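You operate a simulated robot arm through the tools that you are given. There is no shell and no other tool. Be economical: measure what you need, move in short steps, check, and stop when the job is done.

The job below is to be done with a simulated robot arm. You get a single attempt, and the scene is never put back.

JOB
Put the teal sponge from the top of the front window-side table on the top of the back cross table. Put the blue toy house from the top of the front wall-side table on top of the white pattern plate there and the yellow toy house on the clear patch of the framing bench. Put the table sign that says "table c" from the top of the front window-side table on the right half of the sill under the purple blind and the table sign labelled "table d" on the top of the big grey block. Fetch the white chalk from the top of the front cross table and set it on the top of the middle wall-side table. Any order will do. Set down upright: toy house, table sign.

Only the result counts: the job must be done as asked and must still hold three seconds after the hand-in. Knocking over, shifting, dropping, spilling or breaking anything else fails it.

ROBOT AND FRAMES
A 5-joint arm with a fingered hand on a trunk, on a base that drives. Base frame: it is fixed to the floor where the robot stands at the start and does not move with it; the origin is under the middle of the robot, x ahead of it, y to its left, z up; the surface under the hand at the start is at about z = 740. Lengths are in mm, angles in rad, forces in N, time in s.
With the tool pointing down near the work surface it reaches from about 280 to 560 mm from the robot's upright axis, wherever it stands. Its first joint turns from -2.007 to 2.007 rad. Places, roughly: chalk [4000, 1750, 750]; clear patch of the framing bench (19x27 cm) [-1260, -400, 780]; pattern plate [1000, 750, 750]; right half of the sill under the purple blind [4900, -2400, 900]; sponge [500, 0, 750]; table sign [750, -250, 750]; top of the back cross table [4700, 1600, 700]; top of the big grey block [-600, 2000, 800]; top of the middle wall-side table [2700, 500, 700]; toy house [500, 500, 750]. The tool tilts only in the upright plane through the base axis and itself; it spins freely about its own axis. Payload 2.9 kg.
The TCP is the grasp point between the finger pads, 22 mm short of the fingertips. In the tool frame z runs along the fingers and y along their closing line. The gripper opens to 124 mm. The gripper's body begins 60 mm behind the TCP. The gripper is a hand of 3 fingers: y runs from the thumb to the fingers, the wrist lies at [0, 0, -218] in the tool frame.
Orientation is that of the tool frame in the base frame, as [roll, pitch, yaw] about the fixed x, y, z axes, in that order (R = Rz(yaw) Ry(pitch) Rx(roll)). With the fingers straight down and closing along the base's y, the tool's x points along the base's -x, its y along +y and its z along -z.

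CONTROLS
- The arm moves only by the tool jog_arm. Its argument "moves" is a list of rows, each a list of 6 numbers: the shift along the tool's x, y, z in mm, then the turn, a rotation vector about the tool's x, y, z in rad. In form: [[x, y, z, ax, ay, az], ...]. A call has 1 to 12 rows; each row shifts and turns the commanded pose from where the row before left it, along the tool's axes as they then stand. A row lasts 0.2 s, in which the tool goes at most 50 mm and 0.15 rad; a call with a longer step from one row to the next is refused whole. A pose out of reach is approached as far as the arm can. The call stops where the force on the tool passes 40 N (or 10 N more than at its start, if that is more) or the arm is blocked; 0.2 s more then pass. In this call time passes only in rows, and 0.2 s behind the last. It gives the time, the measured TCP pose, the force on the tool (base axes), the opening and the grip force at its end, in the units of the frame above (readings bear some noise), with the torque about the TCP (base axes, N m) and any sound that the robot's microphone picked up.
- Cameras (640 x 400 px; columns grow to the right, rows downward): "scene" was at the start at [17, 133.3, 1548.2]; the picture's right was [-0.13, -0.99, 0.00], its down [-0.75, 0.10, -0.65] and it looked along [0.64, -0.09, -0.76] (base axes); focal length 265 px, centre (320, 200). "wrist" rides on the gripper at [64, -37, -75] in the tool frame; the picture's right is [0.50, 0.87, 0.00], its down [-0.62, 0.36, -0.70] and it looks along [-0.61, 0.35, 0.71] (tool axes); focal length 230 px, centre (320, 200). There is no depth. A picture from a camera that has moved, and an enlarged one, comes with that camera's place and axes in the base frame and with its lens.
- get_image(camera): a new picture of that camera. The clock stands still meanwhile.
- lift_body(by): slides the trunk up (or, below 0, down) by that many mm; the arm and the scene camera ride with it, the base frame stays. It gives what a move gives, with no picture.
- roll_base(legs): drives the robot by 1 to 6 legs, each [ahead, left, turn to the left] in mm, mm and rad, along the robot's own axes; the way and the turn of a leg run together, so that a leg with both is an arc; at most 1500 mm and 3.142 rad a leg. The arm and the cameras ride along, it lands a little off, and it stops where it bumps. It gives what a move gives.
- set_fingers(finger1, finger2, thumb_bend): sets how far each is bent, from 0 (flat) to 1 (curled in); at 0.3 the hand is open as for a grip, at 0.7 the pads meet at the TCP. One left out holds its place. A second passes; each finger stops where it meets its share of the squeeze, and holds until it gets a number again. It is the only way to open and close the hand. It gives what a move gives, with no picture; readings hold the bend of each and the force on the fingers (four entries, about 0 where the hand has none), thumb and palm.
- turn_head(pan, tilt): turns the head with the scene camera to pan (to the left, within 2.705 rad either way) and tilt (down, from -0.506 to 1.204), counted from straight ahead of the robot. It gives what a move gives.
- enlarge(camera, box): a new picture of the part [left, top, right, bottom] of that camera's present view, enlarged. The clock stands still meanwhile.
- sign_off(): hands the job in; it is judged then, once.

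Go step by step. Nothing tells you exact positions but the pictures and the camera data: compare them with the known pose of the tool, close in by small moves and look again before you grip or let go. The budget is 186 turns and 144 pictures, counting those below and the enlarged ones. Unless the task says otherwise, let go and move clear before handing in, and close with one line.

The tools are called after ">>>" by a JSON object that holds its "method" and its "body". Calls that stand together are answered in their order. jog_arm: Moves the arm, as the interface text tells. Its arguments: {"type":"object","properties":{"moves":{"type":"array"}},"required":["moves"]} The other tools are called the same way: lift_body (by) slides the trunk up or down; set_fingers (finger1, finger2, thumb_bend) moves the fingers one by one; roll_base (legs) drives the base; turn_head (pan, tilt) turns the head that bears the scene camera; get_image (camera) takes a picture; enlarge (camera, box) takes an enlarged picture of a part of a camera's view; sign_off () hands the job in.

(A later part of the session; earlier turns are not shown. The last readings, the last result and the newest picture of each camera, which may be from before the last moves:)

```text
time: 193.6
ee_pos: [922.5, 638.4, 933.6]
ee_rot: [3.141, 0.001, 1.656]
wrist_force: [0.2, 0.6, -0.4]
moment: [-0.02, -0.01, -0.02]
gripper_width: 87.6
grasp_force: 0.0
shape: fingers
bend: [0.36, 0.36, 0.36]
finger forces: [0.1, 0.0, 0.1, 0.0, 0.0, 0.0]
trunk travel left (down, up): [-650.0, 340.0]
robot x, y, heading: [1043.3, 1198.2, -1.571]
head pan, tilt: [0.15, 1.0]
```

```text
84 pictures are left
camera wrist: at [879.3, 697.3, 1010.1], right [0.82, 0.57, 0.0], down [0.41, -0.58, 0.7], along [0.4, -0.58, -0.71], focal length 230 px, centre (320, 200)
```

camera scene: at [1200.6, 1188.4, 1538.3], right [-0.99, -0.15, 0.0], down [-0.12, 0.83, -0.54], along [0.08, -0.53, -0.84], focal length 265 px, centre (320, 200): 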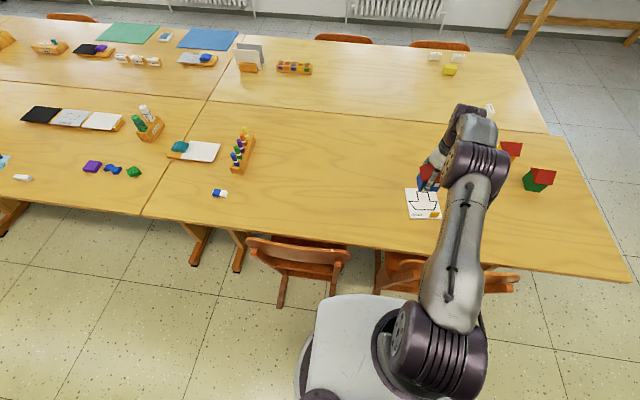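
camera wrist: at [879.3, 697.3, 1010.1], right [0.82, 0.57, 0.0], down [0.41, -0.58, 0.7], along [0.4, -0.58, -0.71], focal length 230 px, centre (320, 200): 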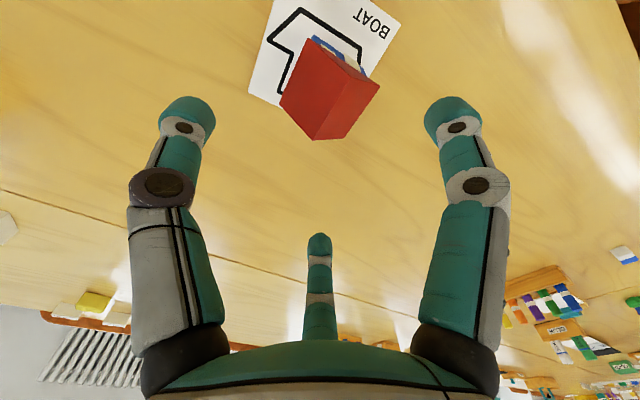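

The blue house stands on the plate, cube untouched. Next I back away and drive around to the front of the table for the yellow house.

>>> {"method": "jog_arm", "body": {"moves": [[45, 4, 0, 0, 0, 0], [45, 4, 0, 0, 0, 0], [30, 2, -30, 0, 0, 0]]}}

>>> {"method": "roll_base", "body": {"legs": [[-250, 0, 0], [0, -1040, 0], [1055, 0, 0], [0, 0, 1.571]]}}

>>> {"method": "turn_head", "body": {"pan": 0.0, "tilt": 0.8}}

>>> {"method": "get_image", "body": {"camera": "scene"}}

```text
time: 194.4
ee_pos: [920.4, 760.7, 965.7]
ee_rot: [-3.139, 0.003, 1.658]
wrist_force: [0.5, 0.4, -0.2]
moment: [-0.01, -0.01, 0.0]
gripper_width: 87.6
grasp_force: 0.1
shape: fingers
bend: [0.36, 0.36, 0.36]
finger forces: [0.0, 0.1, 0.1, 0.0, 0.1, 0.0]
trunk travel left (down, up): [-650.0, 340.0]
robot x, y, heading: [1045.2, 1198.6, -1.573]
head pan, tilt: [0.15, 1.0]
```

```text
time: 210.1
ee_pos: [459.6, 274.5, 966.2]
ee_rot: [-3.14, 0.0, -3.009]
wrist_force: [0.2, -0.9, 0.8]
moment: [0.05, -0.01, 0.01]
gripper_width: 87.6
grasp_force: 0.0
shape: fingers
bend: [0.36, 0.36, 0.36]
finger forces: [0.0, 0.0, 0.0, 0.0, 0.0, 0.0]
trunk travel left (down, up): [-650.0, 340.0]
robot x, y, heading: [12.6, 377.6, 0.042]
head pan, tilt: [0.15, 1.0]
```

```text
time: 210.9
ee_pos: [461.2, 274.3, 965.1]
ee_rot: [-3.141, 0.0, -3.012]
wrist_force: [0.6, 0.8, 0.6]
moment: [-0.01, -0.02, -0.01]
gripper_width: 87.7
grasp_force: 0.0
shape: fingers
bend: [0.36, 0.36, 0.36]
finger forces: [0.0, 0.0, 0.0, 0.0, 0.0, 0.0]
trunk travel left (down, up): [-650.0, 340.0]
robot x, y, heading: [14.7, 375.2, 0.046]
head pan, tilt: [0.0, 0.799]
```

```text
83 pictures are left
camera scene: at [28.8, 522.5, 1553.4], right [0.05, -1.0, 0.0], down [-0.72, -0.03, -0.7], along [0.7, 0.03, -0.72], focal length 265 px, centre (320, 200)
```

scene: 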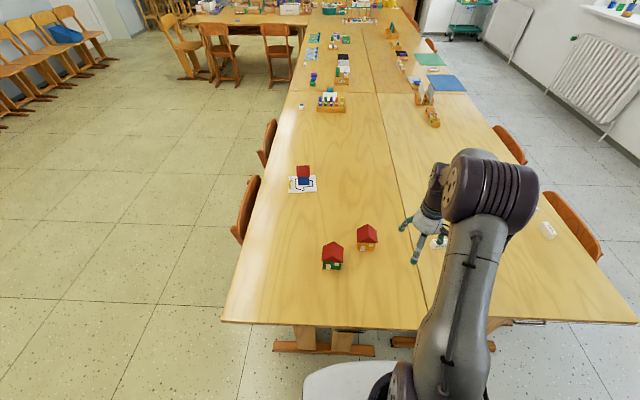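

The yellow house is near [585, 384]. I come a little closer and hover above it.

>>> {"method": "roll_base", "body": {"legs": [[45, 0, -0.045]]}}

>>> {"method": "jog_arm", "body": {"moves": [[-31, 35, 0, 0, 0, 0], [-31, 35, 0, 0, 0, 0], [-31, 35, 0, 0, 0, 0]]}}

>>> {"method": "get_image", "body": {"camera": "wrist"}}

```text
time: 211.8
ee_pos: [502.4, 254.8, 965.1]
ee_rot: [3.141, -0.001, -3.055]
wrist_force: [-0.6, -0.7, -0.6]
moment: [-0.01, 0.02, 0.02]
gripper_width: 87.6
grasp_force: 0.1
shape: fingers
bend: [0.36, 0.36, 0.36]
finger forces: [0.0, 0.0, 0.0, 0.0, 0.0, 0.0]
trunk travel left (down, up): [-650.0, 340.0]
robot x, y, heading: [59.0, 378.7, 0.002]
head pan, tilt: [0.0, 0.799]
```

```text
time: 212.6
ee_pos: [585.1, 369.4, 964.0]
ee_rot: [-3.14, -0.001, -3.054]
wrist_force: [0.6, 0.8, -0.4]
moment: [0.0, -0.01, -0.02]
gripper_width: 87.9
grasp_force: 0.1
shape: fingers
bend: [0.36, 0.36, 0.36]
finger forces: [0.0, 0.0, 0.0, 0.0, 0.0, 0.1]
trunk travel left (down, up): [-650.0, 340.0]
robot x, y, heading: [57.0, 378.1, 0.0]
head pan, tilt: [0.0, 0.799]
```

```text
82 pictures are left
camera wrist: at [523.3, 327.5, 1040.0], right [-0.57, 0.82, 0.0], down [0.58, 0.41, 0.7], along [0.57, 0.4, -0.71], focal length 230 px, centre (320, 200)
```

wrist: 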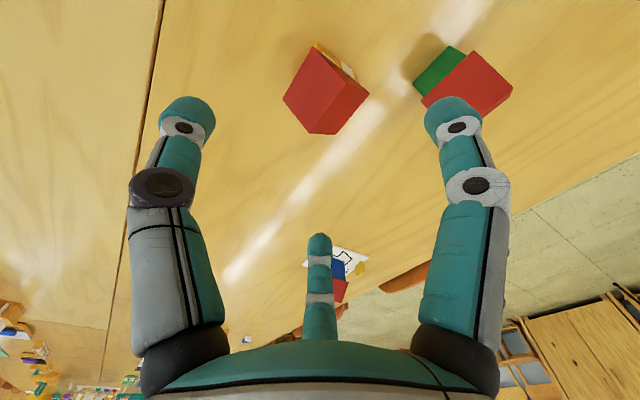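

>>> {"method": "enlarge", "body": {"camera": "wrist", "box": [265, 20, 395, 150]}}

```text
3.08 times, centred on (330, 85) of wrist
camera zoom: at [523.3, 327.5, 1040.0], right [-0.57, 0.82, 0.0], down [0.58, 0.41, 0.7], along [0.57, 0.4, -0.71], focal length 708 px, centre (289, 554)
```

zoom: 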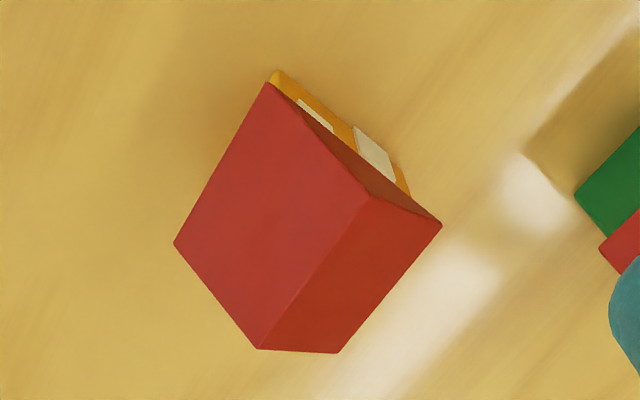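

The yellow house is square to the axes at [593, 383], ridge along x. I align, open fully and descend around it.

>>> {"method": "set_fingers", "body": {"finger1": 0.3, "finger2": 0.3, "thumb_bend": 0.3}}

>>> {"method": "jog_arm", "body": {"moves": [[-9, 13, 0, 0, 0, 0.087], [0, 0, 45, 0, 0, 0], [0, 0, 35, 0, 0, 0]]}}

>>> {"method": "get_image", "body": {"camera": "wrist"}}

```text
time: 213.6
ee_pos: [584.1, 368.7, 963.7]
ee_rot: [-3.142, 0.0, -3.056]
wrist_force: [1.2, -0.1, -0.1]
moment: [0.01, 0.01, 0.01]
gripper_width: 103.5
grasp_force: 0.1
shape: fingers
bend: [0.3, 0.3, 0.3]
finger forces: [0.0, 0.0, 0.0, 0.0, 0.0, 0.0]
trunk travel left (down, up): [-650.0, 340.0]
robot x, y, heading: [62.8, 377.8, -0.004]
head pan, tilt: [0.0, 0.799]
```

```text
time: 214.4
ee_pos: [594.2, 381.3, 886.6]
ee_rot: [-3.14, 0.0, 3.139]
wrist_force: [0.5, 0.4, 1.0]
moment: [0.0, 0.04, 0.02]
gripper_width: 103.8
grasp_force: 0.0
shape: fingers
bend: [0.3, 0.3, 0.3]
finger forces: [0.1, 0.0, 0.0, 0.1, 0.0, 0.0]
trunk travel left (down, up): [-650.0, 340.0]
robot x, y, heading: [59.6, 379.4, -0.003]
head pan, tilt: [0.0, 0.799]
```

```text
80 pictures are left
camera wrist: at [529.8, 344.1, 961.4], right [-0.5, 0.87, 0.0], down [0.62, 0.36, 0.7], along [0.61, 0.35, -0.71], focal length 230 px, centre (320, 200)
```

wrist: 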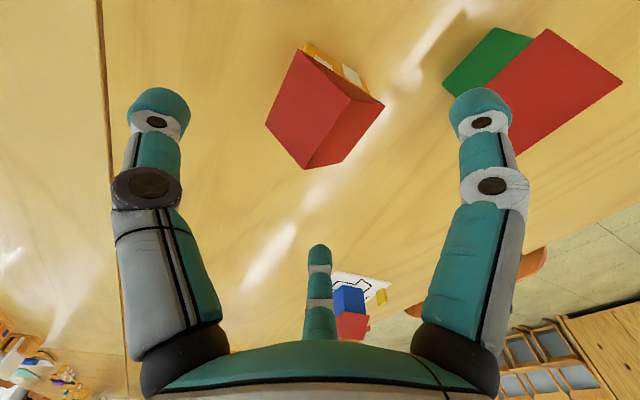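

>>> {"method": "jog_arm", "body": {"moves": [[3, 2, 35, 0, 0, 0], [0, 0, 35, 0, 0, 0], [0, 0, 29, 0, 0, 0]]}}

>>> {"method": "set_fingers", "body": {"finger1": 0.62, "finger2": 0.62, "thumb_bend": 0.62}}

>>> {"method": "get_image", "body": {"camera": "wrist"}}

```text
time: 215.2
ee_pos: [589.4, 382.8, 784.9]
ee_rot: [-3.14, 0.0, -3.141]
wrist_force: [0.2, 0.0, -0.3]
moment: [0.0, -0.01, 0.02]
gripper_width: 103.9
grasp_force: 0.1
shape: fingers
bend: [0.3, 0.3, 0.3]
finger forces: [0.0, 0.1, 0.0, 0.1, 0.0, 0.0]
trunk travel left (down, up): [-650.0, 340.0]
robot x, y, heading: [61.3, 380.5, 0.005]
head pan, tilt: [0.0, 0.799]
```

```text
time: 216.2
ee_pos: [589.0, 381.7, 785.2]
ee_rot: [-3.141, -0.001, 3.14]
wrist_force: [0.2, -0.6, 0.0]
moment: [0.0, 0.03, 0.01]
gripper_width: 41.4
grasp_force: 10.0
shape: fingers
bend: [0.52, 0.52, 0.56]
finger forces: [5.1, 6.0, 0.0, 0.0, 8.8, 0.0]
trunk travel left (down, up): [-650.0, 340.0]
robot x, y, heading: [61.8, 383.5, -0.002]
head pan, tilt: [0.0, 0.799]
```

```text
79 pictures are left
camera wrist: at [524.6, 345.2, 860.4], right [-0.5, 0.87, 0.0], down [0.62, 0.36, 0.7], along [0.61, 0.35, -0.71], focal length 230 px, centre (320, 200)
```

wrist: 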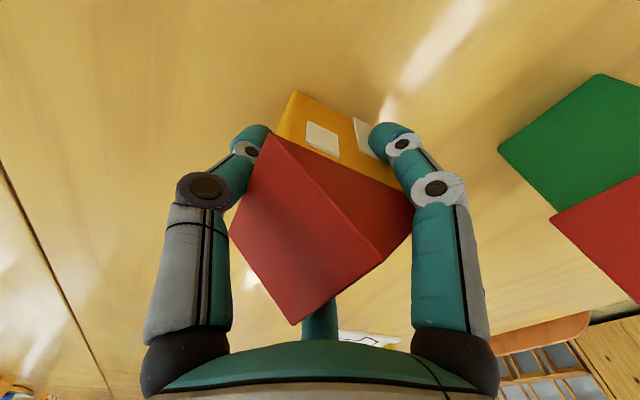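

Firm grip on the yellow house. I lift, tuck, back off, turn around and drive to the framing bench.

>>> {"method": "jog_arm", "body": {"moves": [[0, 0, -20, 0, 0, 0], [0, 0, -40, 0, 0, 0], [0, 0, -45, 0, 0, 0], [0, 0, -45, 0, 0, 0], [0, 0, -45, 0, 0, 0], [45, 0, -15, 0, 0, 0], [45, 0, 0, 0, 0, 0], [35, 0, 0, 0, 0, 0]]}}

>>> {"method": "roll_base", "body": {"legs": [[-450, 0, 0], [0, 0, 3.141], [0, 775, 0], [330, 0, 0]]}}

>>> {"method": "turn_head", "body": {"pan": 0.0, "tilt": 0.8}}

>>> {"method": "get_image", "body": {"camera": "scene"}}

>>> {"method": "get_image", "body": {"camera": "wrist"}}

```text
time: 218.0
ee_pos: [465.7, 384.5, 996.5]
ee_rot: [3.141, 0.001, 3.141]
wrist_force: [-0.3, -0.8, -0.5]
moment: [-0.02, 0.01, -0.02]
gripper_width: 40.2
grasp_force: 9.6
shape: fingers
bend: [0.53, 0.52, 0.56]
finger forces: [5.5, 6.7, 0.1, 0.1, 7.6, 0.1]
trunk travel left (down, up): [-650.0, 340.0]
robot x, y, heading: [57.7, 379.8, -0.006]
head pan, tilt: [0.0, 0.799]
```

```text
time: 233.8
ee_pos: [-1049.1, -463.5, 996.2]
ee_rot: [-3.141, 0.0, 0.101]
wrist_force: [-0.3, -1.0, -1.1]
moment: [0.01, -0.03, -0.02]
gripper_width: 39.8
grasp_force: 9.7
shape: fingers
bend: [0.53, 0.52, 0.56]
finger forces: [5.0, 6.1, 0.1, 0.1, 7.5, 0.0]
trunk travel left (down, up): [-650.0, 340.0]
robot x, y, heading: [-642.0, -417.1, -3.044]
head pan, tilt: [0.0, 0.799]
```

```text
time: 234.4
ee_pos: [-1049.3, -462.7, 995.2]
ee_rot: [3.14, -0.001, 0.1]
wrist_force: [-0.6, 0.5, -1.4]
moment: [0.02, -0.01, -0.01]
gripper_width: 39.8
grasp_force: 9.5
shape: fingers
bend: [0.53, 0.52, 0.56]
finger forces: [5.0, 6.2, 0.0, 0.1, 7.5, 0.0]
trunk travel left (down, up): [-650.0, 340.0]
robot x, y, heading: [-644.5, -417.8, -3.041]
head pan, tilt: [0.0, 0.799]
```

```text
78 pictures are left
camera scene: at [-650.7, -564.3, 1553.4], right [-0.1, 0.99, 0.0], down [0.71, 0.07, -0.7], along [-0.69, -0.07, -0.72], focal length 265 px, centre (320, 200)
```

scene: 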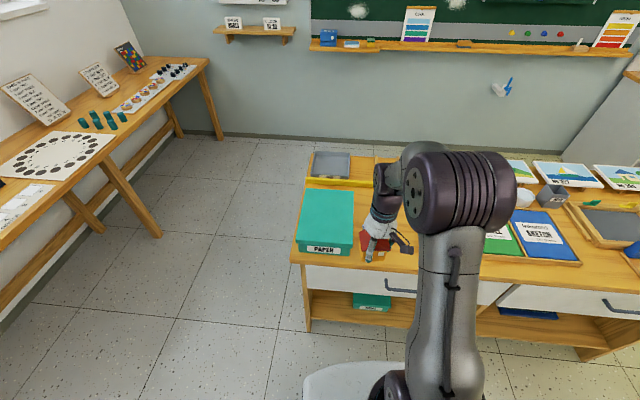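

```text
77 pictures are left
camera wrist: at [-989.6, -420.3, 1071.9], right [0.59, -0.81, 0.0], down [-0.58, -0.42, 0.7], along [-0.57, -0.41, -0.71], focal length 230 px, centre (320, 200)
```

wrist: 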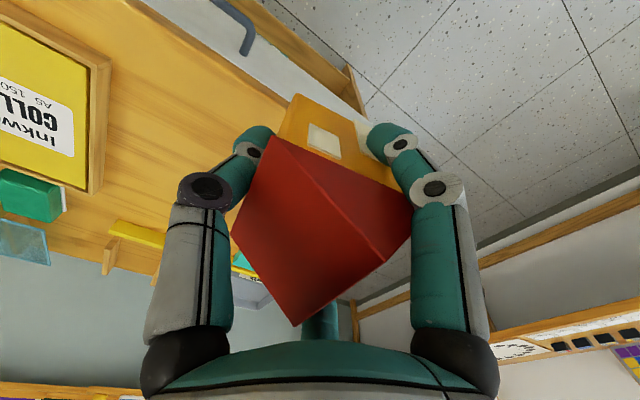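

The patch is clear between the paper box (y≈-510) and collage tray (y≈-270). I square up, move in, and extend over [-1260, -395].

>>> {"method": "roll_base", "body": {"legs": [[0, 0, -0.1], [126, -20, 0]]}}

>>> {"method": "jog_arm", "body": {"moves": [[-40, 0, 0, 0, 0, 0], [-40, 0, 0, 0, 0, 0], [0, 0, 45, 0, 0, 0]]}}

>>> {"method": "get_image", "body": {"camera": "scene"}}

>>> {"method": "get_image", "body": {"camera": "wrist"}}

```text
time: 236.2
ee_pos: [-1176.4, -402.4, 996.6]
ee_rot: [-3.141, -0.001, 0.002]
wrist_force: [-0.6, -0.3, -0.9]
moment: [-0.03, 0.0, 0.02]
gripper_width: 39.7
grasp_force: 9.3
shape: fingers
bend: [0.53, 0.52, 0.56]
finger forces: [5.0, 6.3, 0.1, 0.1, 7.5, 0.1]
trunk travel left (down, up): [-650.0, 340.0]
robot x, y, heading: [-769.1, -393.0, -3.137]
head pan, tilt: [0.0, 0.799]
```

```text
time: 237.0
ee_pos: [-1257.0, -403.8, 950.0]
ee_rot: [3.141, 0.001, 0.001]
wrist_force: [-0.1, 0.2, -0.3]
moment: [-0.03, -0.01, 0.02]
gripper_width: 39.2
grasp_force: 9.1
shape: fingers
bend: [0.53, 0.52, 0.56]
finger forces: [5.2, 6.4, 0.1, 0.0, 7.1, 0.0]
trunk travel left (down, up): [-650.0, 340.0]
robot x, y, heading: [-769.8, -400.9, -3.14]
head pan, tilt: [0.0, 0.799]
```

```text
76 pictures are left
camera scene: at [-790.8, -543.3, 1553.5], right [0.0, 1.0, 0.0], down [0.72, 0.0, -0.7], along [-0.7, 0.0, -0.72], focal length 265 px, centre (320, 200)
```

scene: 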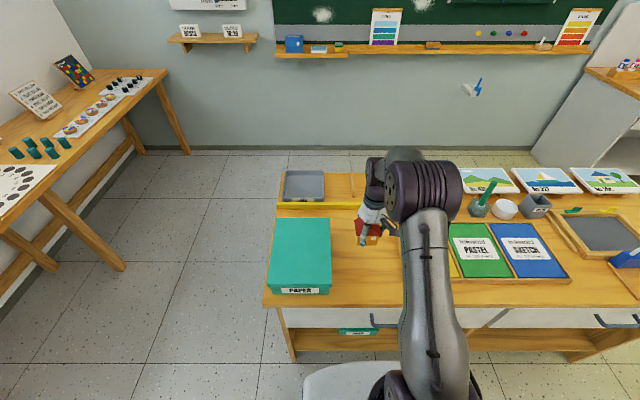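

```text
75 pictures are left
camera wrist: at [-1192.9, -366.8, 1025.8], right [0.5, -0.87, 0.0], down [-0.62, -0.36, 0.7], along [-0.61, -0.35, -0.71], focal length 230 px, centre (320, 200)
```

wrist: 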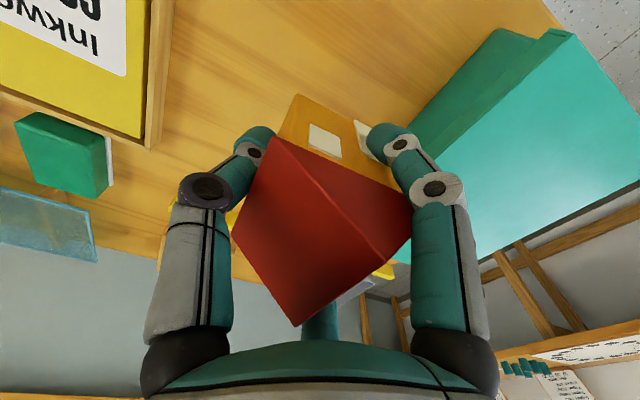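

Centred in the patch. I lower toward the bench top.

>>> {"method": "jog_arm", "body": {"moves": [[0, -12, 40, 0, 0, 0], [0, 0, 40, 0, 0, 0], [0, 0, 30, 0, 0, 0], [0, 0, 5, 0, 0, 0]]}}

>>> {"method": "get_image", "body": {"camera": "wrist"}}

```text
time: 238.0
ee_pos: [-1256.4, -392.8, 833.6]
ee_rot: [-3.14, 0.004, 0.002]
wrist_force: [0.3, 0.2, -0.9]
moment: [-0.02, -0.01, 0.0]
gripper_width: 39.0
grasp_force: 9.4
shape: fingers
bend: [0.53, 0.52, 0.56]
finger forces: [5.3, 6.5, 0.0, 0.1, 6.9, 0.1]
trunk travel left (down, up): [-650.0, 340.0]
robot x, y, heading: [-772.9, -392.7, -3.138]
head pan, tilt: [0.0, 0.799]
```

```text
74 pictures are left
camera wrist: at [-1193.0, -355.5, 910.7], right [0.5, -0.87, 0.0], down [-0.62, -0.36, 0.7], along [-0.61, -0.35, -0.71], focal length 230 px, centre (320, 200)
```

wrist: 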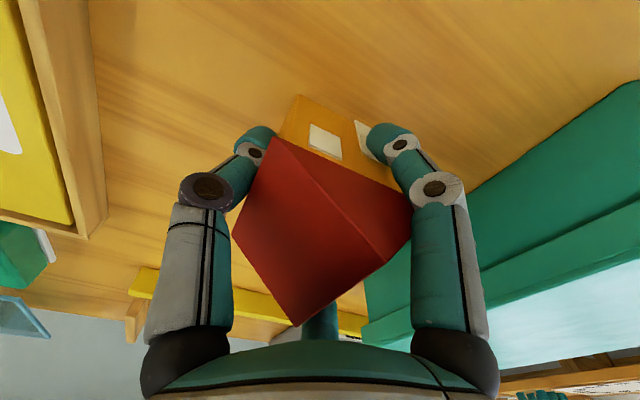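

>>> {"method": "jog_arm", "body": {"moves": [[0, 0, 2, 0, 0, 0], [0, 0, 2, 0, 0, 0], [0, 0, 1.5, 0, 0, 0]]}}

```text
time: 238.8
ee_pos: [-1257.3, -391.3, 830.3]
ee_rot: [3.141, 0.001, 0.003]
wrist_force: [0.1, -0.7, -0.7]
moment: [0.03, -0.02, 0.05]
gripper_width: 39.0
grasp_force: 9.9
shape: fingers
bend: [0.53, 0.52, 0.56]
finger forces: [5.3, 6.6, 0.0, 0.1, 6.9, 0.1]
trunk travel left (down, up): [-650.0, 340.0]
robot x, y, heading: [-770.1, -397.0, -3.141]
head pan, tilt: [0.0, 0.799]
```

>>> {"method": "jog_arm", "body": {"moves": [[0, 0, 2, 0, 0, 0], [0, 0, 1.5, 0, 0, 0]]}}

```text
time: 239.4
ee_pos: [-1257.0, -390.9, 826.9]
ee_rot: [3.141, 0.001, 0.002]
wrist_force: [0.0, 0.3, -1.9]
moment: [-0.01, 0.02, -0.03]
gripper_width: 39.4
grasp_force: 9.6
shape: fingers
bend: [0.53, 0.52, 0.56]
finger forces: [5.3, 6.6, 0.1, 0.0, 6.9, 0.0]
trunk travel left (down, up): [-650.0, 340.0]
robot x, y, heading: [-772.6, -399.0, -3.139]
head pan, tilt: [0.0, 0.799]
```

>>> {"method": "jog_arm", "body": {"moves": [[0, 0, 1.5, 0, 0, 0], [0, 0, 1.5, 0, 0, 0]]}}

```text
time: 240.0
ee_pos: [-1256.5, -390.5, 823.9]
ee_rot: [3.14, 0.001, 0.002]
wrist_force: [-0.1, -0.3, 3.8]
moment: [0.0, -0.07, -0.01]
gripper_width: 39.2
grasp_force: 9.9
shape: fingers
bend: [0.53, 0.52, 0.56]
finger forces: [5.3, 7.6, 0.0, 0.0, 7.0, 0.0]
trunk travel left (down, up): [-650.0, 340.0]
robot x, y, heading: [-769.7, -396.4, -3.142]
head pan, tilt: [0.0, 0.799]
```

Contact with the bench. I add a hair more, release and rise.

>>> {"method": "jog_arm", "body": {"moves": [[0, 0, 0.7, 0, 0, 0]]}}

>>> {"method": "set_fingers", "body": {"finger1": 0.36, "finger2": 0.36, "thumb_bend": 0.36}}

>>> {"method": "jog_arm", "body": {"moves": [[0, 0, -15, 0, 0, 0], [0, 0, -40, 0, 0, 0], [0, 0, -45, 0, 0, 0], [0, 0, -45, 0, 0, 0], [40, 0, 0, 0, 0, 0], [40, 0, 0, 0, 0, 0], [40, 0, 0, 0, 0, 0]]}}

>>> {"method": "get_image", "body": {"camera": "wrist"}}

```text
time: 240.4
ee_pos: [-1256.5, -392.3, 823.2]
ee_rot: [3.142, 0.001, 0.001]
wrist_force: [-1.4, 0.8, 8.3]
moment: [0.0, -0.07, 0.0]
gripper_width: 39.0
grasp_force: 10.0
shape: fingers
bend: [0.53, 0.52, 0.56]
finger forces: [5.4, 8.2, 0.1, 0.1, 7.2, 0.0]
trunk travel left (down, up): [-650.0, 340.0]
robot x, y, heading: [-770.0, -398.9, -3.137]
head pan, tilt: [0.0, 0.799]
```

```text
time: 241.4
ee_pos: [-1256.6, -391.0, 823.3]
ee_rot: [3.141, -0.001, 0.002]
wrist_force: [-0.3, 0.4, -0.7]
moment: [0.01, -0.01, 0.02]
gripper_width: 87.7
grasp_force: 0.0
shape: fingers
bend: [0.36, 0.36, 0.36]
finger forces: [0.0, 0.0, 0.0, 0.0, 0.0, 0.0]
trunk travel left (down, up): [-650.0, 340.0]
robot x, y, heading: [-771.7, -396.3, -3.136]
head pan, tilt: [0.0, 0.799]
```

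```text
time: 243.0
ee_pos: [-1134.9, -390.7, 966.8]
ee_rot: [3.141, 0.0, 0.001]
wrist_force: [-0.1, -0.4, 0.0]
moment: [0.01, 0.01, -0.01]
gripper_width: 87.4
grasp_force: 0.0
shape: fingers
bend: [0.36, 0.36, 0.36]
finger forces: [0.1, 0.0, 0.1, 0.0, 0.0, 0.0]
trunk travel left (down, up): [-650.0, 340.0]
robot x, y, heading: [-769.3, -399.3, -3.14]
head pan, tilt: [0.0, 0.799]
```

```text
73 pictures are left
camera wrist: at [-1071.0, -355.2, 1043.2], right [0.5, -0.87, 0.0], down [-0.62, -0.36, 0.7], along [-0.61, -0.35, -0.71], focal length 230 px, centre (320, 200)
```

wrist: 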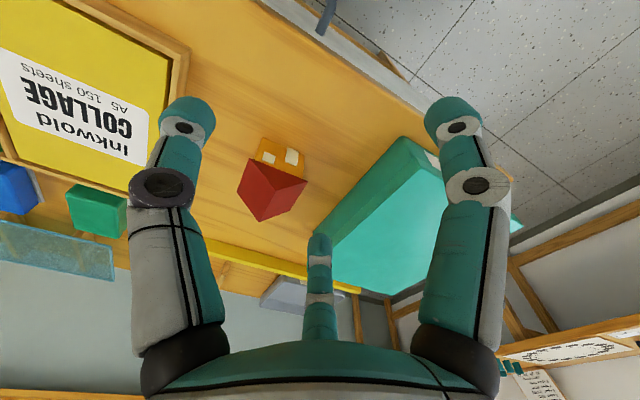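

The yellow house stands on the bench patch. Next I drive to the window-side aisle to look at the two remaining signs.

>>> {"method": "roll_base", "body": {"legs": [[-480, 0, 0], [0, 600, 0], [-970, 0, 0], [0, 0, -1.571]]}}

>>> {"method": "turn_head", "body": {"pan": 0.0, "tilt": 0.8}}

>>> {"method": "get_image", "body": {"camera": "scene"}}

```text
time: 257.4
ee_pos: [708.2, -633.4, 967.3]
ee_rot: [3.141, -0.001, -1.557]
wrist_force: [1.0, 0.4, -0.9]
moment: [0.01, -0.05, 0.01]
gripper_width: 87.8
grasp_force: 0.2
shape: fingers
bend: [0.36, 0.36, 0.36]
finger forces: [0.1, 0.0, 0.1, 0.0, 0.1, 0.0]
trunk travel left (down, up): [-650.0, 340.0]
robot x, y, heading: [710.8, -995.2, 1.583]
head pan, tilt: [0.0, 0.799]
```

```text
time: 258.0
ee_pos: [707.1, -631.6, 967.5]
ee_rot: [-3.14, 0.002, -1.557]
wrist_force: [1.2, -0.1, 0.7]
moment: [-0.02, 0.01, -0.02]
gripper_width: 87.9
grasp_force: 0.1
shape: fingers
bend: [0.36, 0.36, 0.36]
finger forces: [0.0, 0.1, 0.0, 0.0, 0.0, 0.0]
trunk travel left (down, up): [-650.0, 340.0]
robot x, y, heading: [704.4, -995.8, 1.586]
head pan, tilt: [0.0, 0.799]
```

```text
72 pictures are left
camera scene: at [561.5, -981.3, 1553.5], right [1.0, 0.01, 0.0], down [0.01, -0.72, -0.7], along [-0.01, 0.7, -0.72], focal length 265 px, centre (320, 200)
```

scene: 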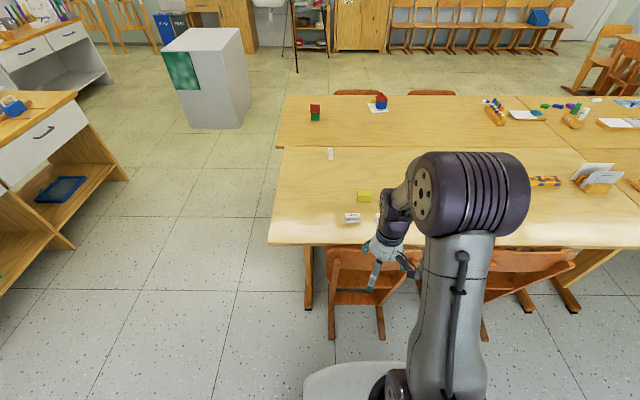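

>>> {"method": "enlarge", "body": {"camera": "scene", "box": [310, 140, 430, 240]}}

```text
4.00 times, centred on (370, 190) of scene
camera zoom: at [561.5, -981.3, 1553.5], right [1.0, 0.01, 0.0], down [0.01, -0.72, -0.7], along [-0.01, 0.7, -0.72], focal length 1061 px, centre (120, 240)
```

zoom: 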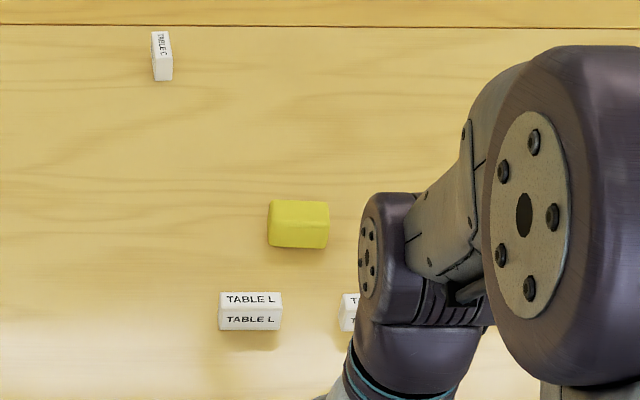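

One sign reads "TABLE L"; the other, partly hidden at x≈800, should be "TABLE D". I move in and put the hand over it for a view.

>>> {"method": "roll_base", "body": {"legs": [[190, -90, -0.013]]}}

>>> {"method": "jog_arm", "body": {"moves": [[-40, 0, 0, 0, 0, 0], [-40, 0, 0, 0, 0, 0], [-40, 0, 0, 0, 0, 0]]}}

>>> {"method": "get_image", "body": {"camera": "wrist"}}

```text
time: 259.6
ee_pos: [800.0, -446.8, 966.8]
ee_rot: [-3.141, 0.001, -1.574]
wrist_force: [-0.1, -0.9, 0.0]
moment: [-0.03, 0.0, 0.01]
gripper_width: 87.6
grasp_force: 0.1
shape: fingers
bend: [0.36, 0.36, 0.36]
finger forces: [0.0, 0.0, 0.0, 0.0, 0.0, 0.1]
trunk travel left (down, up): [-650.0, 340.0]
robot x, y, heading: [792.9, -813.7, 1.567]
head pan, tilt: [0.0, 0.799]
```

```text
time: 260.4
ee_pos: [801.4, -324.2, 965.4]
ee_rot: [-3.14, 0.002, -1.571]
wrist_force: [0.6, -0.1, 0.0]
moment: [0.0, 0.02, -0.01]
gripper_width: 87.6
grasp_force: 0.0
shape: fingers
bend: [0.36, 0.36, 0.36]
finger forces: [0.0, 0.0, 0.0, 0.0, 0.0, 0.0]
trunk travel left (down, up): [-650.0, 340.0]
robot x, y, heading: [797.6, -813.7, 1.573]
head pan, tilt: [0.0, 0.799]
```

```text
70 pictures are left
camera wrist: at [837.8, -389.2, 1041.3], right [-0.87, -0.5, 0.0], down [-0.35, 0.62, 0.7], along [-0.35, 0.61, -0.71], focal length 230 px, centre (320, 200)
```

wrist: 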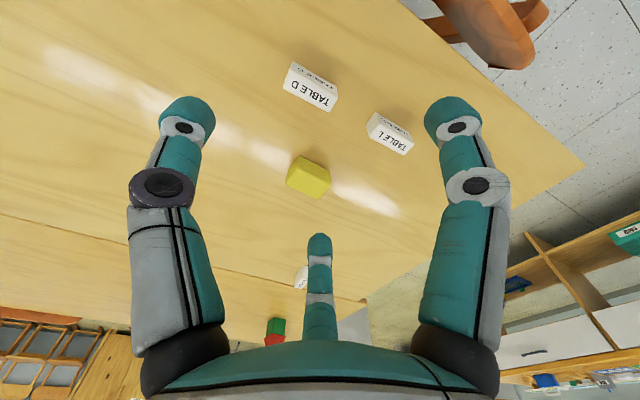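

"TABLE D" confirmed. I zoom on it for its geometry.

>>> {"method": "enlarge", "body": {"camera": "wrist", "box": [260, 30, 430, 170]}}

```text
2.86 times, centred on (345, 100) of wrist
camera zoom: at [837.8, -389.2, 1041.3], right [-0.87, -0.5, 0.0], down [-0.35, 0.62, 0.7], along [-0.35, 0.61, -0.71], focal length 657 px, centre (249, 486)
```

zoom: 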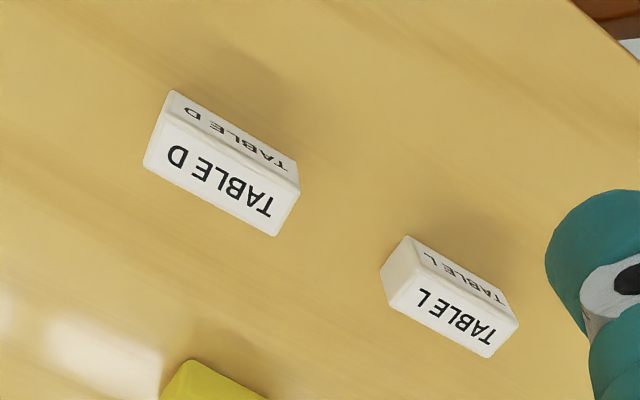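

The "TABLE D" sign is a 60 x 22 x 30 mm block at [798, -301]. I spin the tool so it closes across y, centre over it, and check.

>>> {"method": "jog_arm", "body": {"moves": [[0, 0, 0, 0, 0, 0.1428], [0, 0, 0, 0, 0, 0.1428], [0, 0, 0, 0, 0, 0.1428], [0, 0, 0, 0, 0, 0.1428], [0, 0, 0, 0, 0, 0.1428], [0, 0, 0, 0, 0, 0.1428], [0, 0, 0, 0, 0, 0.1428], [0, 0, 0, 0, 0, 0.1428], [0, 0, 0, 0, 0, 0.1428], [0, 0, 0, 0, 0, 0.1428], [0, 0, 0, 0, 0, 0.1428], [3, 23, 0, 0, 0, 0]]}}

>>> {"method": "jog_arm", "body": {"moves": [[0, 0, 45, 0, 0, 0], [0, 0, 45, 0, 0, 0]]}}

>>> {"method": "get_image", "body": {"camera": "wrist"}}

```text
time: 263.1
ee_pos: [797.7, -302.3, 966.9]
ee_rot: [-3.141, 0.0, 3.138]
wrist_force: [0.7, -0.1, 0.0]
moment: [-0.02, 0.0, -0.03]
gripper_width: 87.8
grasp_force: 0.0
shape: fingers
bend: [0.36, 0.36, 0.36]
finger forces: [0.1, 0.1, 0.0, 0.0, 0.1, 0.1]
trunk travel left (down, up): [-650.0, 340.0]
robot x, y, heading: [791.3, -813.8, 1.568]
head pan, tilt: [0.0, 0.799]
```

```text
time: 263.6
ee_pos: [800.9, -301.9, 876.6]
ee_rot: [-3.141, 0.001, 3.141]
wrist_force: [-0.1, -0.1, -0.7]
moment: [0.03, 0.03, -0.01]
gripper_width: 87.7
grasp_force: 0.0
shape: fingers
bend: [0.36, 0.36, 0.36]
finger forces: [0.0, 0.0, 0.0, 0.0, 0.1, 0.0]
trunk travel left (down, up): [-650.0, 340.0]
robot x, y, heading: [794.0, -810.5, 1.572]
head pan, tilt: [0.0, 0.799]
```

```text
68 pictures are left
camera wrist: at [735.9, -339.3, 952.1], right [-0.5, 0.87, 0.0], down [0.62, 0.35, 0.7], along [0.61, 0.35, -0.71], focal length 230 px, centre (320, 200)
```

wrist: 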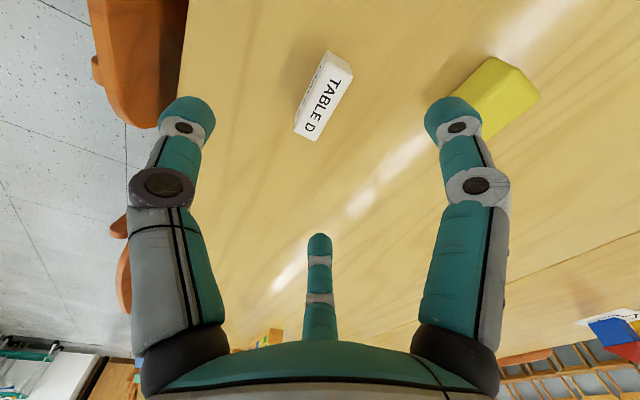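

>>> {"method": "jog_arm", "body": {"moves": [[3, 0, 40, 0, 0, 0], [0, 0, 40, 0, 0, 0], [0, 0, 22, 0, 0, 0]]}}

>>> {"method": "set_fingers", "body": {"finger1": 0.68, "finger2": 0.68, "thumb_bend": 0.68}}

>>> {"method": "get_image", "body": {"camera": "wrist"}}

```text
time: 264.4
ee_pos: [797.1, -303.7, 773.7]
ee_rot: [3.14, 0.001, 3.139]
wrist_force: [0.0, -0.3, 0.4]
moment: [-0.02, 0.01, 0.0]
gripper_width: 87.9
grasp_force: 0.1
shape: fingers
bend: [0.36, 0.36, 0.36]
finger forces: [0.1, 0.0, 0.1, 0.0, 0.0, 0.0]
trunk travel left (down, up): [-650.0, 340.0]
robot x, y, heading: [793.7, -810.1, 1.569]
head pan, tilt: [0.0, 0.799]
```

```text
time: 265.4
ee_pos: [796.2, -303.9, 774.0]
ee_rot: [-3.141, 0.0, 3.137]
wrist_force: [-0.3, 0.1, 0.3]
moment: [0.01, 0.0, 0.0]
gripper_width: 18.4
grasp_force: 7.4
shape: fingers
bend: [0.63, 0.63, 0.62]
finger forces: [3.8, 3.8, 0.1, 0.1, 7.5, 0.0]
trunk travel left (down, up): [-650.0, 340.0]
robot x, y, heading: [792.9, -811.8, 1.573]
head pan, tilt: [0.0, 0.799]
```

```text
67 pictures are left
camera wrist: at [732.0, -340.3, 850.1], right [-0.5, 0.87, 0.0], down [0.62, 0.35, 0.7], along [0.61, 0.35, -0.71], focal length 230 px, centre (320, 200)
```

wrist: 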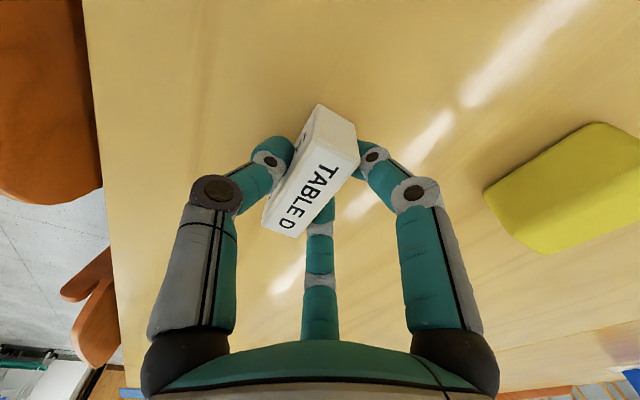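

The sign is held squarely. I lift, retract, and drive round the front of the tables toward the grey block.

>>> {"method": "jog_arm", "body": {"moves": [[0, 0, -20, 0, 0, 0], [0, 0, -40, 0, 0, 0], [0, 0, -45, 0, 0, 0], [0, 0, -45, 0, 0, 0], [0, 0, -45, 0, 0, 0], [0, -45, 0, 0, 0, 0], [0, -45, 0, 0, 0, 0], [0, -45, 0, 0, 0, 0]]}}

>>> {"method": "roll_base", "body": {"legs": [[-190, 0, 0], [0, 850, 0], [1450, 0, 0]]}}

```text
time: 267.2
ee_pos: [795.1, -440.7, 967.9]
ee_rot: [3.139, 0.002, 3.141]
wrist_force: [0.0, 0.3, -0.6]
moment: [0.04, -0.01, -0.01]
gripper_width: 17.7
grasp_force: 6.9
shape: fingers
bend: [0.63, 0.63, 0.62]
finger forces: [4.0, 3.9, 0.1, 0.0, 7.9, 0.0]
trunk travel left (down, up): [-650.0, 340.0]
robot x, y, heading: [794.6, -814.5, 1.568]
head pan, tilt: [0.0, 0.799]
```

```text
time: 279.6
ee_pos: [-57.6, 805.6, 968.0]
ee_rot: [-3.142, 0.0, 3.141]
wrist_force: [-0.7, -0.6, -0.5]
moment: [-0.02, 0.0, 0.02]
gripper_width: 17.6
grasp_force: 8.0
shape: fingers
bend: [0.63, 0.63, 0.62]
finger forces: [3.9, 3.9, 0.1, 0.0, 8.0, 0.1]
trunk travel left (down, up): [-650.0, 340.0]
robot x, y, heading: [-58.9, 435.9, 1.569]
head pan, tilt: [0.0, 0.799]
```

>>> {"method": "roll_base", "body": {"legs": [[1420, -80, 0], [0, 0, 1.571]]}}

>>> {"method": "turn_head", "body": {"pan": 0.0, "tilt": 0.8}}

>>> {"method": "get_image", "body": {"camera": "scene"}}

```text
time: 290.5
ee_pos: [-339.2, 1869.9, 967.2]
ee_rot: [3.14, 0.001, -1.597]
wrist_force: [0.5, 0.3, 0.2]
moment: [-0.04, -0.03, 0.0]
gripper_width: 17.3
grasp_force: 7.3
shape: fingers
bend: [0.63, 0.64, 0.62]
finger forces: [3.7, 3.6, 0.0, 0.0, 7.4, 0.1]
trunk travel left (down, up): [-650.0, 340.0]
robot x, y, heading: [36.4, 1859.4, 3.114]
head pan, tilt: [0.0, 0.799]
```

```text
time: 291.1
ee_pos: [-339.8, 1868.8, 967.5]
ee_rot: [-3.141, 0.001, -1.597]
wrist_force: [0.1, -0.3, -0.3]
moment: [-0.01, 0.02, -0.01]
gripper_width: 17.2
grasp_force: 7.3
shape: fingers
bend: [0.63, 0.64, 0.62]
finger forces: [3.7, 3.7, 0.1, 0.0, 7.3, 0.1]
trunk travel left (down, up): [-650.0, 340.0]
robot x, y, heading: [31.8, 1861.6, 3.115]
head pan, tilt: [0.0, 0.799]
```

```text
66 pictures are left
camera scene: at [8.4, 1715.1, 1553.4], right [0.03, 1.0, 0.0], down [0.72, -0.02, -0.7], along [-0.7, 0.02, -0.72], focal length 265 px, centre (320, 200)
```

scene: 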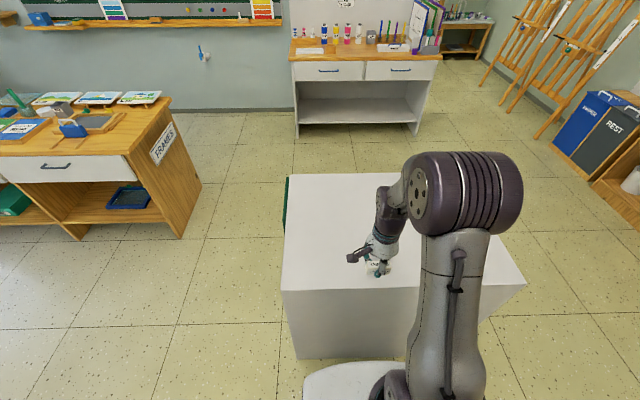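

The block top is clear. I extend to about [-470, 1868] and lower to just above it.

>>> {"method": "jog_arm", "body": {"moves": [[0, 44, 0, 0, 0, 0], [0, 44, 0, 0, 0, 0], [0, 42, 0, 0, 0, 0], [0, 0, 40, 0, 0, 0], [0, 0, 40, 0, 0, 0], [0, 0, 35, 0, 0, 0]]}}

>>> {"method": "get_image", "body": {"camera": "wrist"}}

```text
time: 292.5
ee_pos: [-471.6, 1872.2, 851.1]
ee_rot: [3.14, 0.002, -1.596]
wrist_force: [-0.9, 0.6, 0.4]
moment: [-0.01, -0.01, -0.04]
gripper_width: 17.1
grasp_force: 7.5
shape: fingers
bend: [0.64, 0.64, 0.62]
finger forces: [3.9, 3.8, 0.0, 0.1, 7.7, 0.0]
trunk travel left (down, up): [-650.0, 340.0]
robot x, y, heading: [33.4, 1863.2, 3.117]
head pan, tilt: [0.0, 0.799]
```

```text
65 pictures are left
camera wrist: at [-436.4, 1806.7, 927.6], right [-0.88, -0.48, 0.0], down [-0.34, 0.63, 0.7], along [-0.33, 0.62, -0.71], focal length 230 px, centre (320, 200)
```

wrist: 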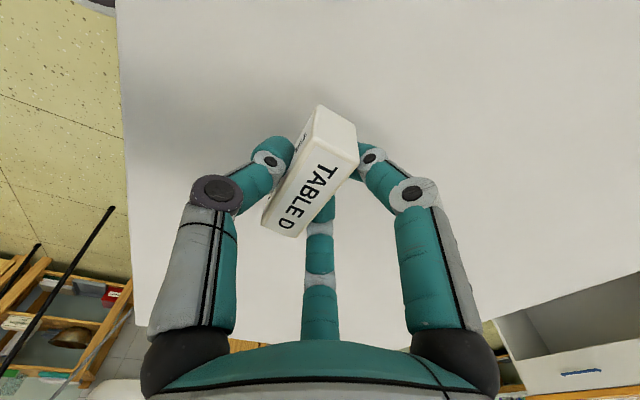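

>>> {"method": "jog_arm", "body": {"moves": [[0, 0, 5, 0, 0, 0], [0, 0, 4, 0, 0, 0], [0, 0, 3, 0, 0, 0], [0, 0, 2, 0, 0, 0]]}}

```text
time: 293.5
ee_pos: [-471.1, 1872.4, 838.0]
ee_rot: [-3.142, 0.001, -1.599]
wrist_force: [0.1, 0.1, -0.6]
moment: [-0.02, -0.01, -0.01]
gripper_width: 17.1
grasp_force: 7.9
shape: fingers
bend: [0.64, 0.64, 0.62]
finger forces: [3.9, 3.8, 0.0, 0.0, 7.7, 0.1]
trunk travel left (down, up): [-650.0, 340.0]
robot x, y, heading: [32.9, 1861.4, 3.114]
head pan, tilt: [0.0, 0.799]
```

>>> {"method": "jog_arm", "body": {"moves": [[0, 0, 2, 0, 0, 0], [0, 0, 1.5, 0, 0, 0]]}}

```text
time: 294.1
ee_pos: [-470.3, 1874.2, 836.0]
ee_rot: [3.141, 0.0, -1.597]
wrist_force: [0.5, -1.0, 0.6]
moment: [0.01, 0.01, -0.03]
gripper_width: 17.1
grasp_force: 7.4
shape: fingers
bend: [0.64, 0.64, 0.62]
finger forces: [3.9, 3.8, 0.0, 0.1, 7.7, 0.1]
trunk travel left (down, up): [-650.0, 340.0]
robot x, y, heading: [32.2, 1860.5, 3.119]
head pan, tilt: [0.0, 0.799]
```

>>> {"method": "jog_arm", "body": {"moves": [[0, 0, 1.5, 0, 0, 0], [0, 0, 1.5, 0, 0, 0]]}}

```text
time: 294.7
ee_pos: [-469.4, 1872.9, 830.9]
ee_rot: [3.139, -0.001, -1.597]
wrist_force: [-0.4, -0.7, 0.5]
moment: [0.0, 0.01, -0.02]
gripper_width: 17.1
grasp_force: 7.5
shape: fingers
bend: [0.64, 0.64, 0.62]
finger forces: [3.9, 3.7, 0.0, 0.0, 7.6, 0.0]
trunk travel left (down, up): [-650.0, 340.0]
robot x, y, heading: [32.7, 1859.1, 3.116]
head pan, tilt: [0.0, 0.799]
```

>>> {"method": "jog_arm", "body": {"moves": [[0, 0, 1.5, 0, 0, 0], [0, 0, 1.2, 0, 0, 0]]}}

```text
time: 295.3
ee_pos: [-470.4, 1872.7, 829.5]
ee_rot: [3.14, -0.001, -1.596]
wrist_force: [-0.4, 0.2, 0.5]
moment: [0.02, 0.01, 0.01]
gripper_width: 17.1
grasp_force: 7.7
shape: fingers
bend: [0.64, 0.64, 0.62]
finger forces: [4.0, 3.8, 0.0, 0.1, 7.7, 0.1]
trunk travel left (down, up): [-650.0, 340.0]
robot x, y, heading: [34.3, 1862.1, 3.116]
head pan, tilt: [0.0, 0.799]
```

>>> {"method": "jog_arm", "body": {"moves": [[0, 0, 1.5, 0, 0, 0], [0, 0, 1.2, 0, 0, 0]]}}

>>> {"method": "enlarge", "body": {"camera": "scene", "box": [300, 190, 440, 300]}}

```text
time: 295.9
ee_pos: [-469.6, 1873.3, 826.2]
ee_rot: [-3.141, -0.001, -1.598]
wrist_force: [0.1, 0.3, 0.2]
moment: [-0.01, -0.03, 0.01]
gripper_width: 17.1
grasp_force: 7.8
shape: fingers
bend: [0.64, 0.64, 0.62]
finger forces: [3.9, 3.8, 0.1, 0.0, 7.8, 0.1]
trunk travel left (down, up): [-650.0, 340.0]
robot x, y, heading: [30.0, 1862.9, 3.116]
head pan, tilt: [0.0, 0.799]
```

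```text
3.64 times, centred on (370, 245) of scene
camera zoom: at [8.3, 1715.1, 1553.4], right [0.03, 1.0, 0.0], down [0.72, -0.02, -0.7], along [-0.7, 0.02, -0.72], focal length 964 px, centre (138, 36)
```

zoom: 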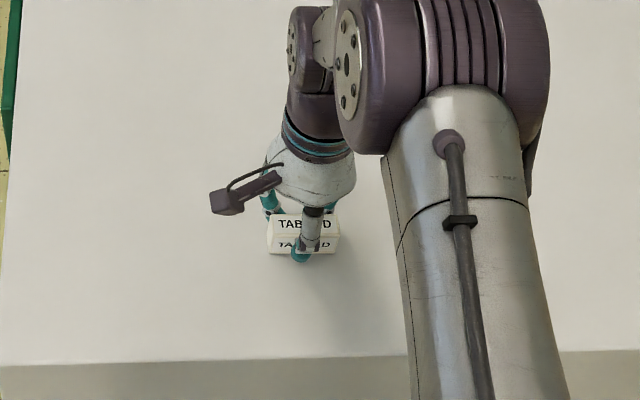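

>>> {"method": "jog_arm", "body": {"moves": [[0, 0, 1.5, 0, 0, 0], [0, 0, 1.5, 0, 0, 0], [0, 0, 1.2, 0, 0, 0]]}}

```text
time: 296.7
ee_pos: [-469.6, 1872.3, 823.0]
ee_rot: [3.14, 0.001, -1.597]
wrist_force: [-1.7, -0.4, 4.1]
moment: [-0.01, -0.04, -0.03]
gripper_width: 16.8
grasp_force: 9.0
shape: fingers
bend: [0.64, 0.64, 0.62]
finger forces: [5.0, 5.2, 0.0, 0.0, 8.4, 0.0]
trunk travel left (down, up): [-650.0, 340.0]
robot x, y, heading: [29.4, 1861.0, 3.114]
head pan, tilt: [0.0, 0.799]
```

Contact. I open and rise.

>>> {"method": "set_fingers", "body": {"finger1": 0.45, "finger2": 0.45, "thumb_bend": 0.45}}

>>> {"method": "jog_arm", "body": {"moves": [[0, 0, -15, 0, 0, 0], [0, 0, -40, 0, 0, 0], [0, 0, -45, 0, 0, 0], [0, 0, -45, 0, 0, 0], [0, -45, 0, 0, 0, 0], [0, -45, 0, 0, 0, 0], [0, -40, 0, 0, 0, 0]]}}

>>> {"method": "get_image", "body": {"camera": "scene"}}

```text
time: 297.7
ee_pos: [-469.1, 1872.5, 823.1]
ee_rot: [3.141, 0.001, -1.597]
wrist_force: [-0.1, 0.4, -0.2]
moment: [0.03, 0.02, 0.01]
gripper_width: 63.1
grasp_force: 0.0
shape: fingers
bend: [0.45, 0.45, 0.45]
finger forces: [0.0, 0.0, 0.0, 0.0, 0.1, 0.0]
trunk travel left (down, up): [-650.0, 340.0]
robot x, y, heading: [34.2, 1858.4, 3.115]
head pan, tilt: [0.0, 0.799]
```

```text
time: 299.3
ee_pos: [-338.5, 1866.9, 969.2]
ee_rot: [3.14, -0.001, -1.598]
wrist_force: [0.3, -0.6, 0.4]
moment: [-0.01, -0.02, 0.01]
gripper_width: 63.2
grasp_force: 0.0
shape: fingers
bend: [0.45, 0.45, 0.45]
finger forces: [0.0, 0.1, 0.1, 0.0, 0.0, 0.0]
trunk travel left (down, up): [-650.0, 340.0]
robot x, y, heading: [32.8, 1862.3, 3.115]
head pan, tilt: [0.0, 0.799]
```

```text
63 pictures are left
camera scene: at [9.9, 1715.0, 1553.5], right [0.03, 1.0, 0.0], down [0.72, -0.02, -0.7], along [-0.7, 0.02, -0.72], focal length 265 px, centre (320, 200)
```

scene: 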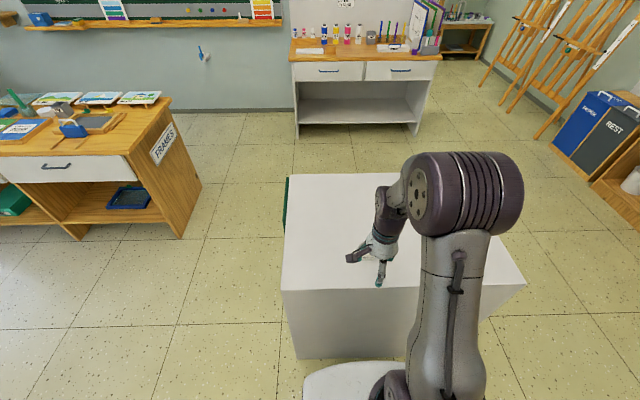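

>>> {"method": "get_image", "body": {"camera": "wrist"}}

```text
62 pictures are left
camera wrist: at [-303.0, 1802.2, 1045.0], right [-0.88, -0.48, 0.0], down [-0.34, 0.63, 0.7], along [-0.34, 0.62, -0.71], focal length 230 px, centre (320, 200)
```

wrist: 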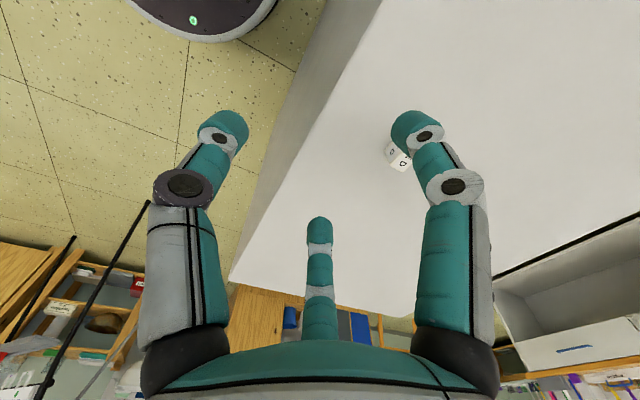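

The sign stands upright on the block. Last comes "TABLE C": I drive back to the front of the window-side table.

>>> {"method": "roll_base", "body": {"legs": [[0, 1450, 0], [0, 300, 0], [0, 0, -3.115]]}}

>>> {"method": "turn_head", "body": {"pan": 0.0, "tilt": 0.9}}

>>> {"method": "get_image", "body": {"camera": "scene"}}

```text
time: 315.3
ee_pos: [352.0, 139.4, 968.4]
ee_rot: [3.141, -0.001, 1.582]
wrist_force: [0.0, 0.7, 1.2]
moment: [0.06, -0.01, 0.0]
gripper_width: 62.9
grasp_force: 0.1
shape: fingers
bend: [0.45, 0.45, 0.45]
finger forces: [0.1, 0.0, 0.1, 0.0, 0.0, 0.1]
trunk travel left (down, up): [-650.0, 340.0]
robot x, y, heading: [-25.9, 135.1, 0.009]
head pan, tilt: [0.0, 0.799]
```

```text
time: 316.0
ee_pos: [351.5, 140.2, 969.2]
ee_rot: [3.141, 0.001, 1.581]
wrist_force: [0.5, 0.3, 0.5]
moment: [0.0, -0.01, -0.03]
gripper_width: 62.9
grasp_force: 0.1
shape: fingers
bend: [0.45, 0.45, 0.45]
finger forces: [0.0, 0.0, 0.0, 0.0, 0.1, 0.0]
trunk travel left (down, up): [-650.0, 340.0]
robot x, y, heading: [-16.8, 136.3, 0.008]
head pan, tilt: [0.0, 0.901]
```

```text
61 pictures are left
camera scene: at [-5.4, 277.2, 1545.6], right [0.01, -1.0, 0.0], down [-0.78, -0.01, -0.62], along [0.62, 0.01, -0.78], focal length 265 px, centre (320, 200)
```

scene: 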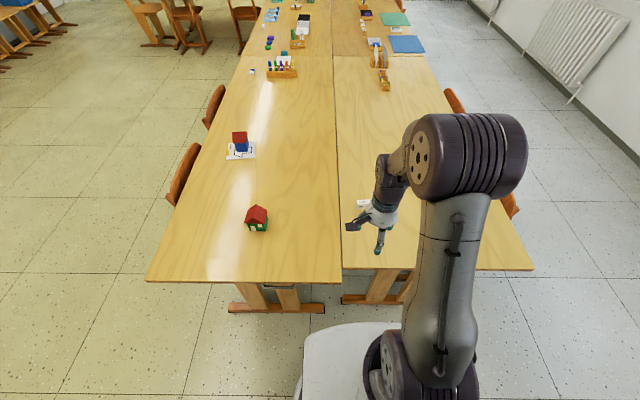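

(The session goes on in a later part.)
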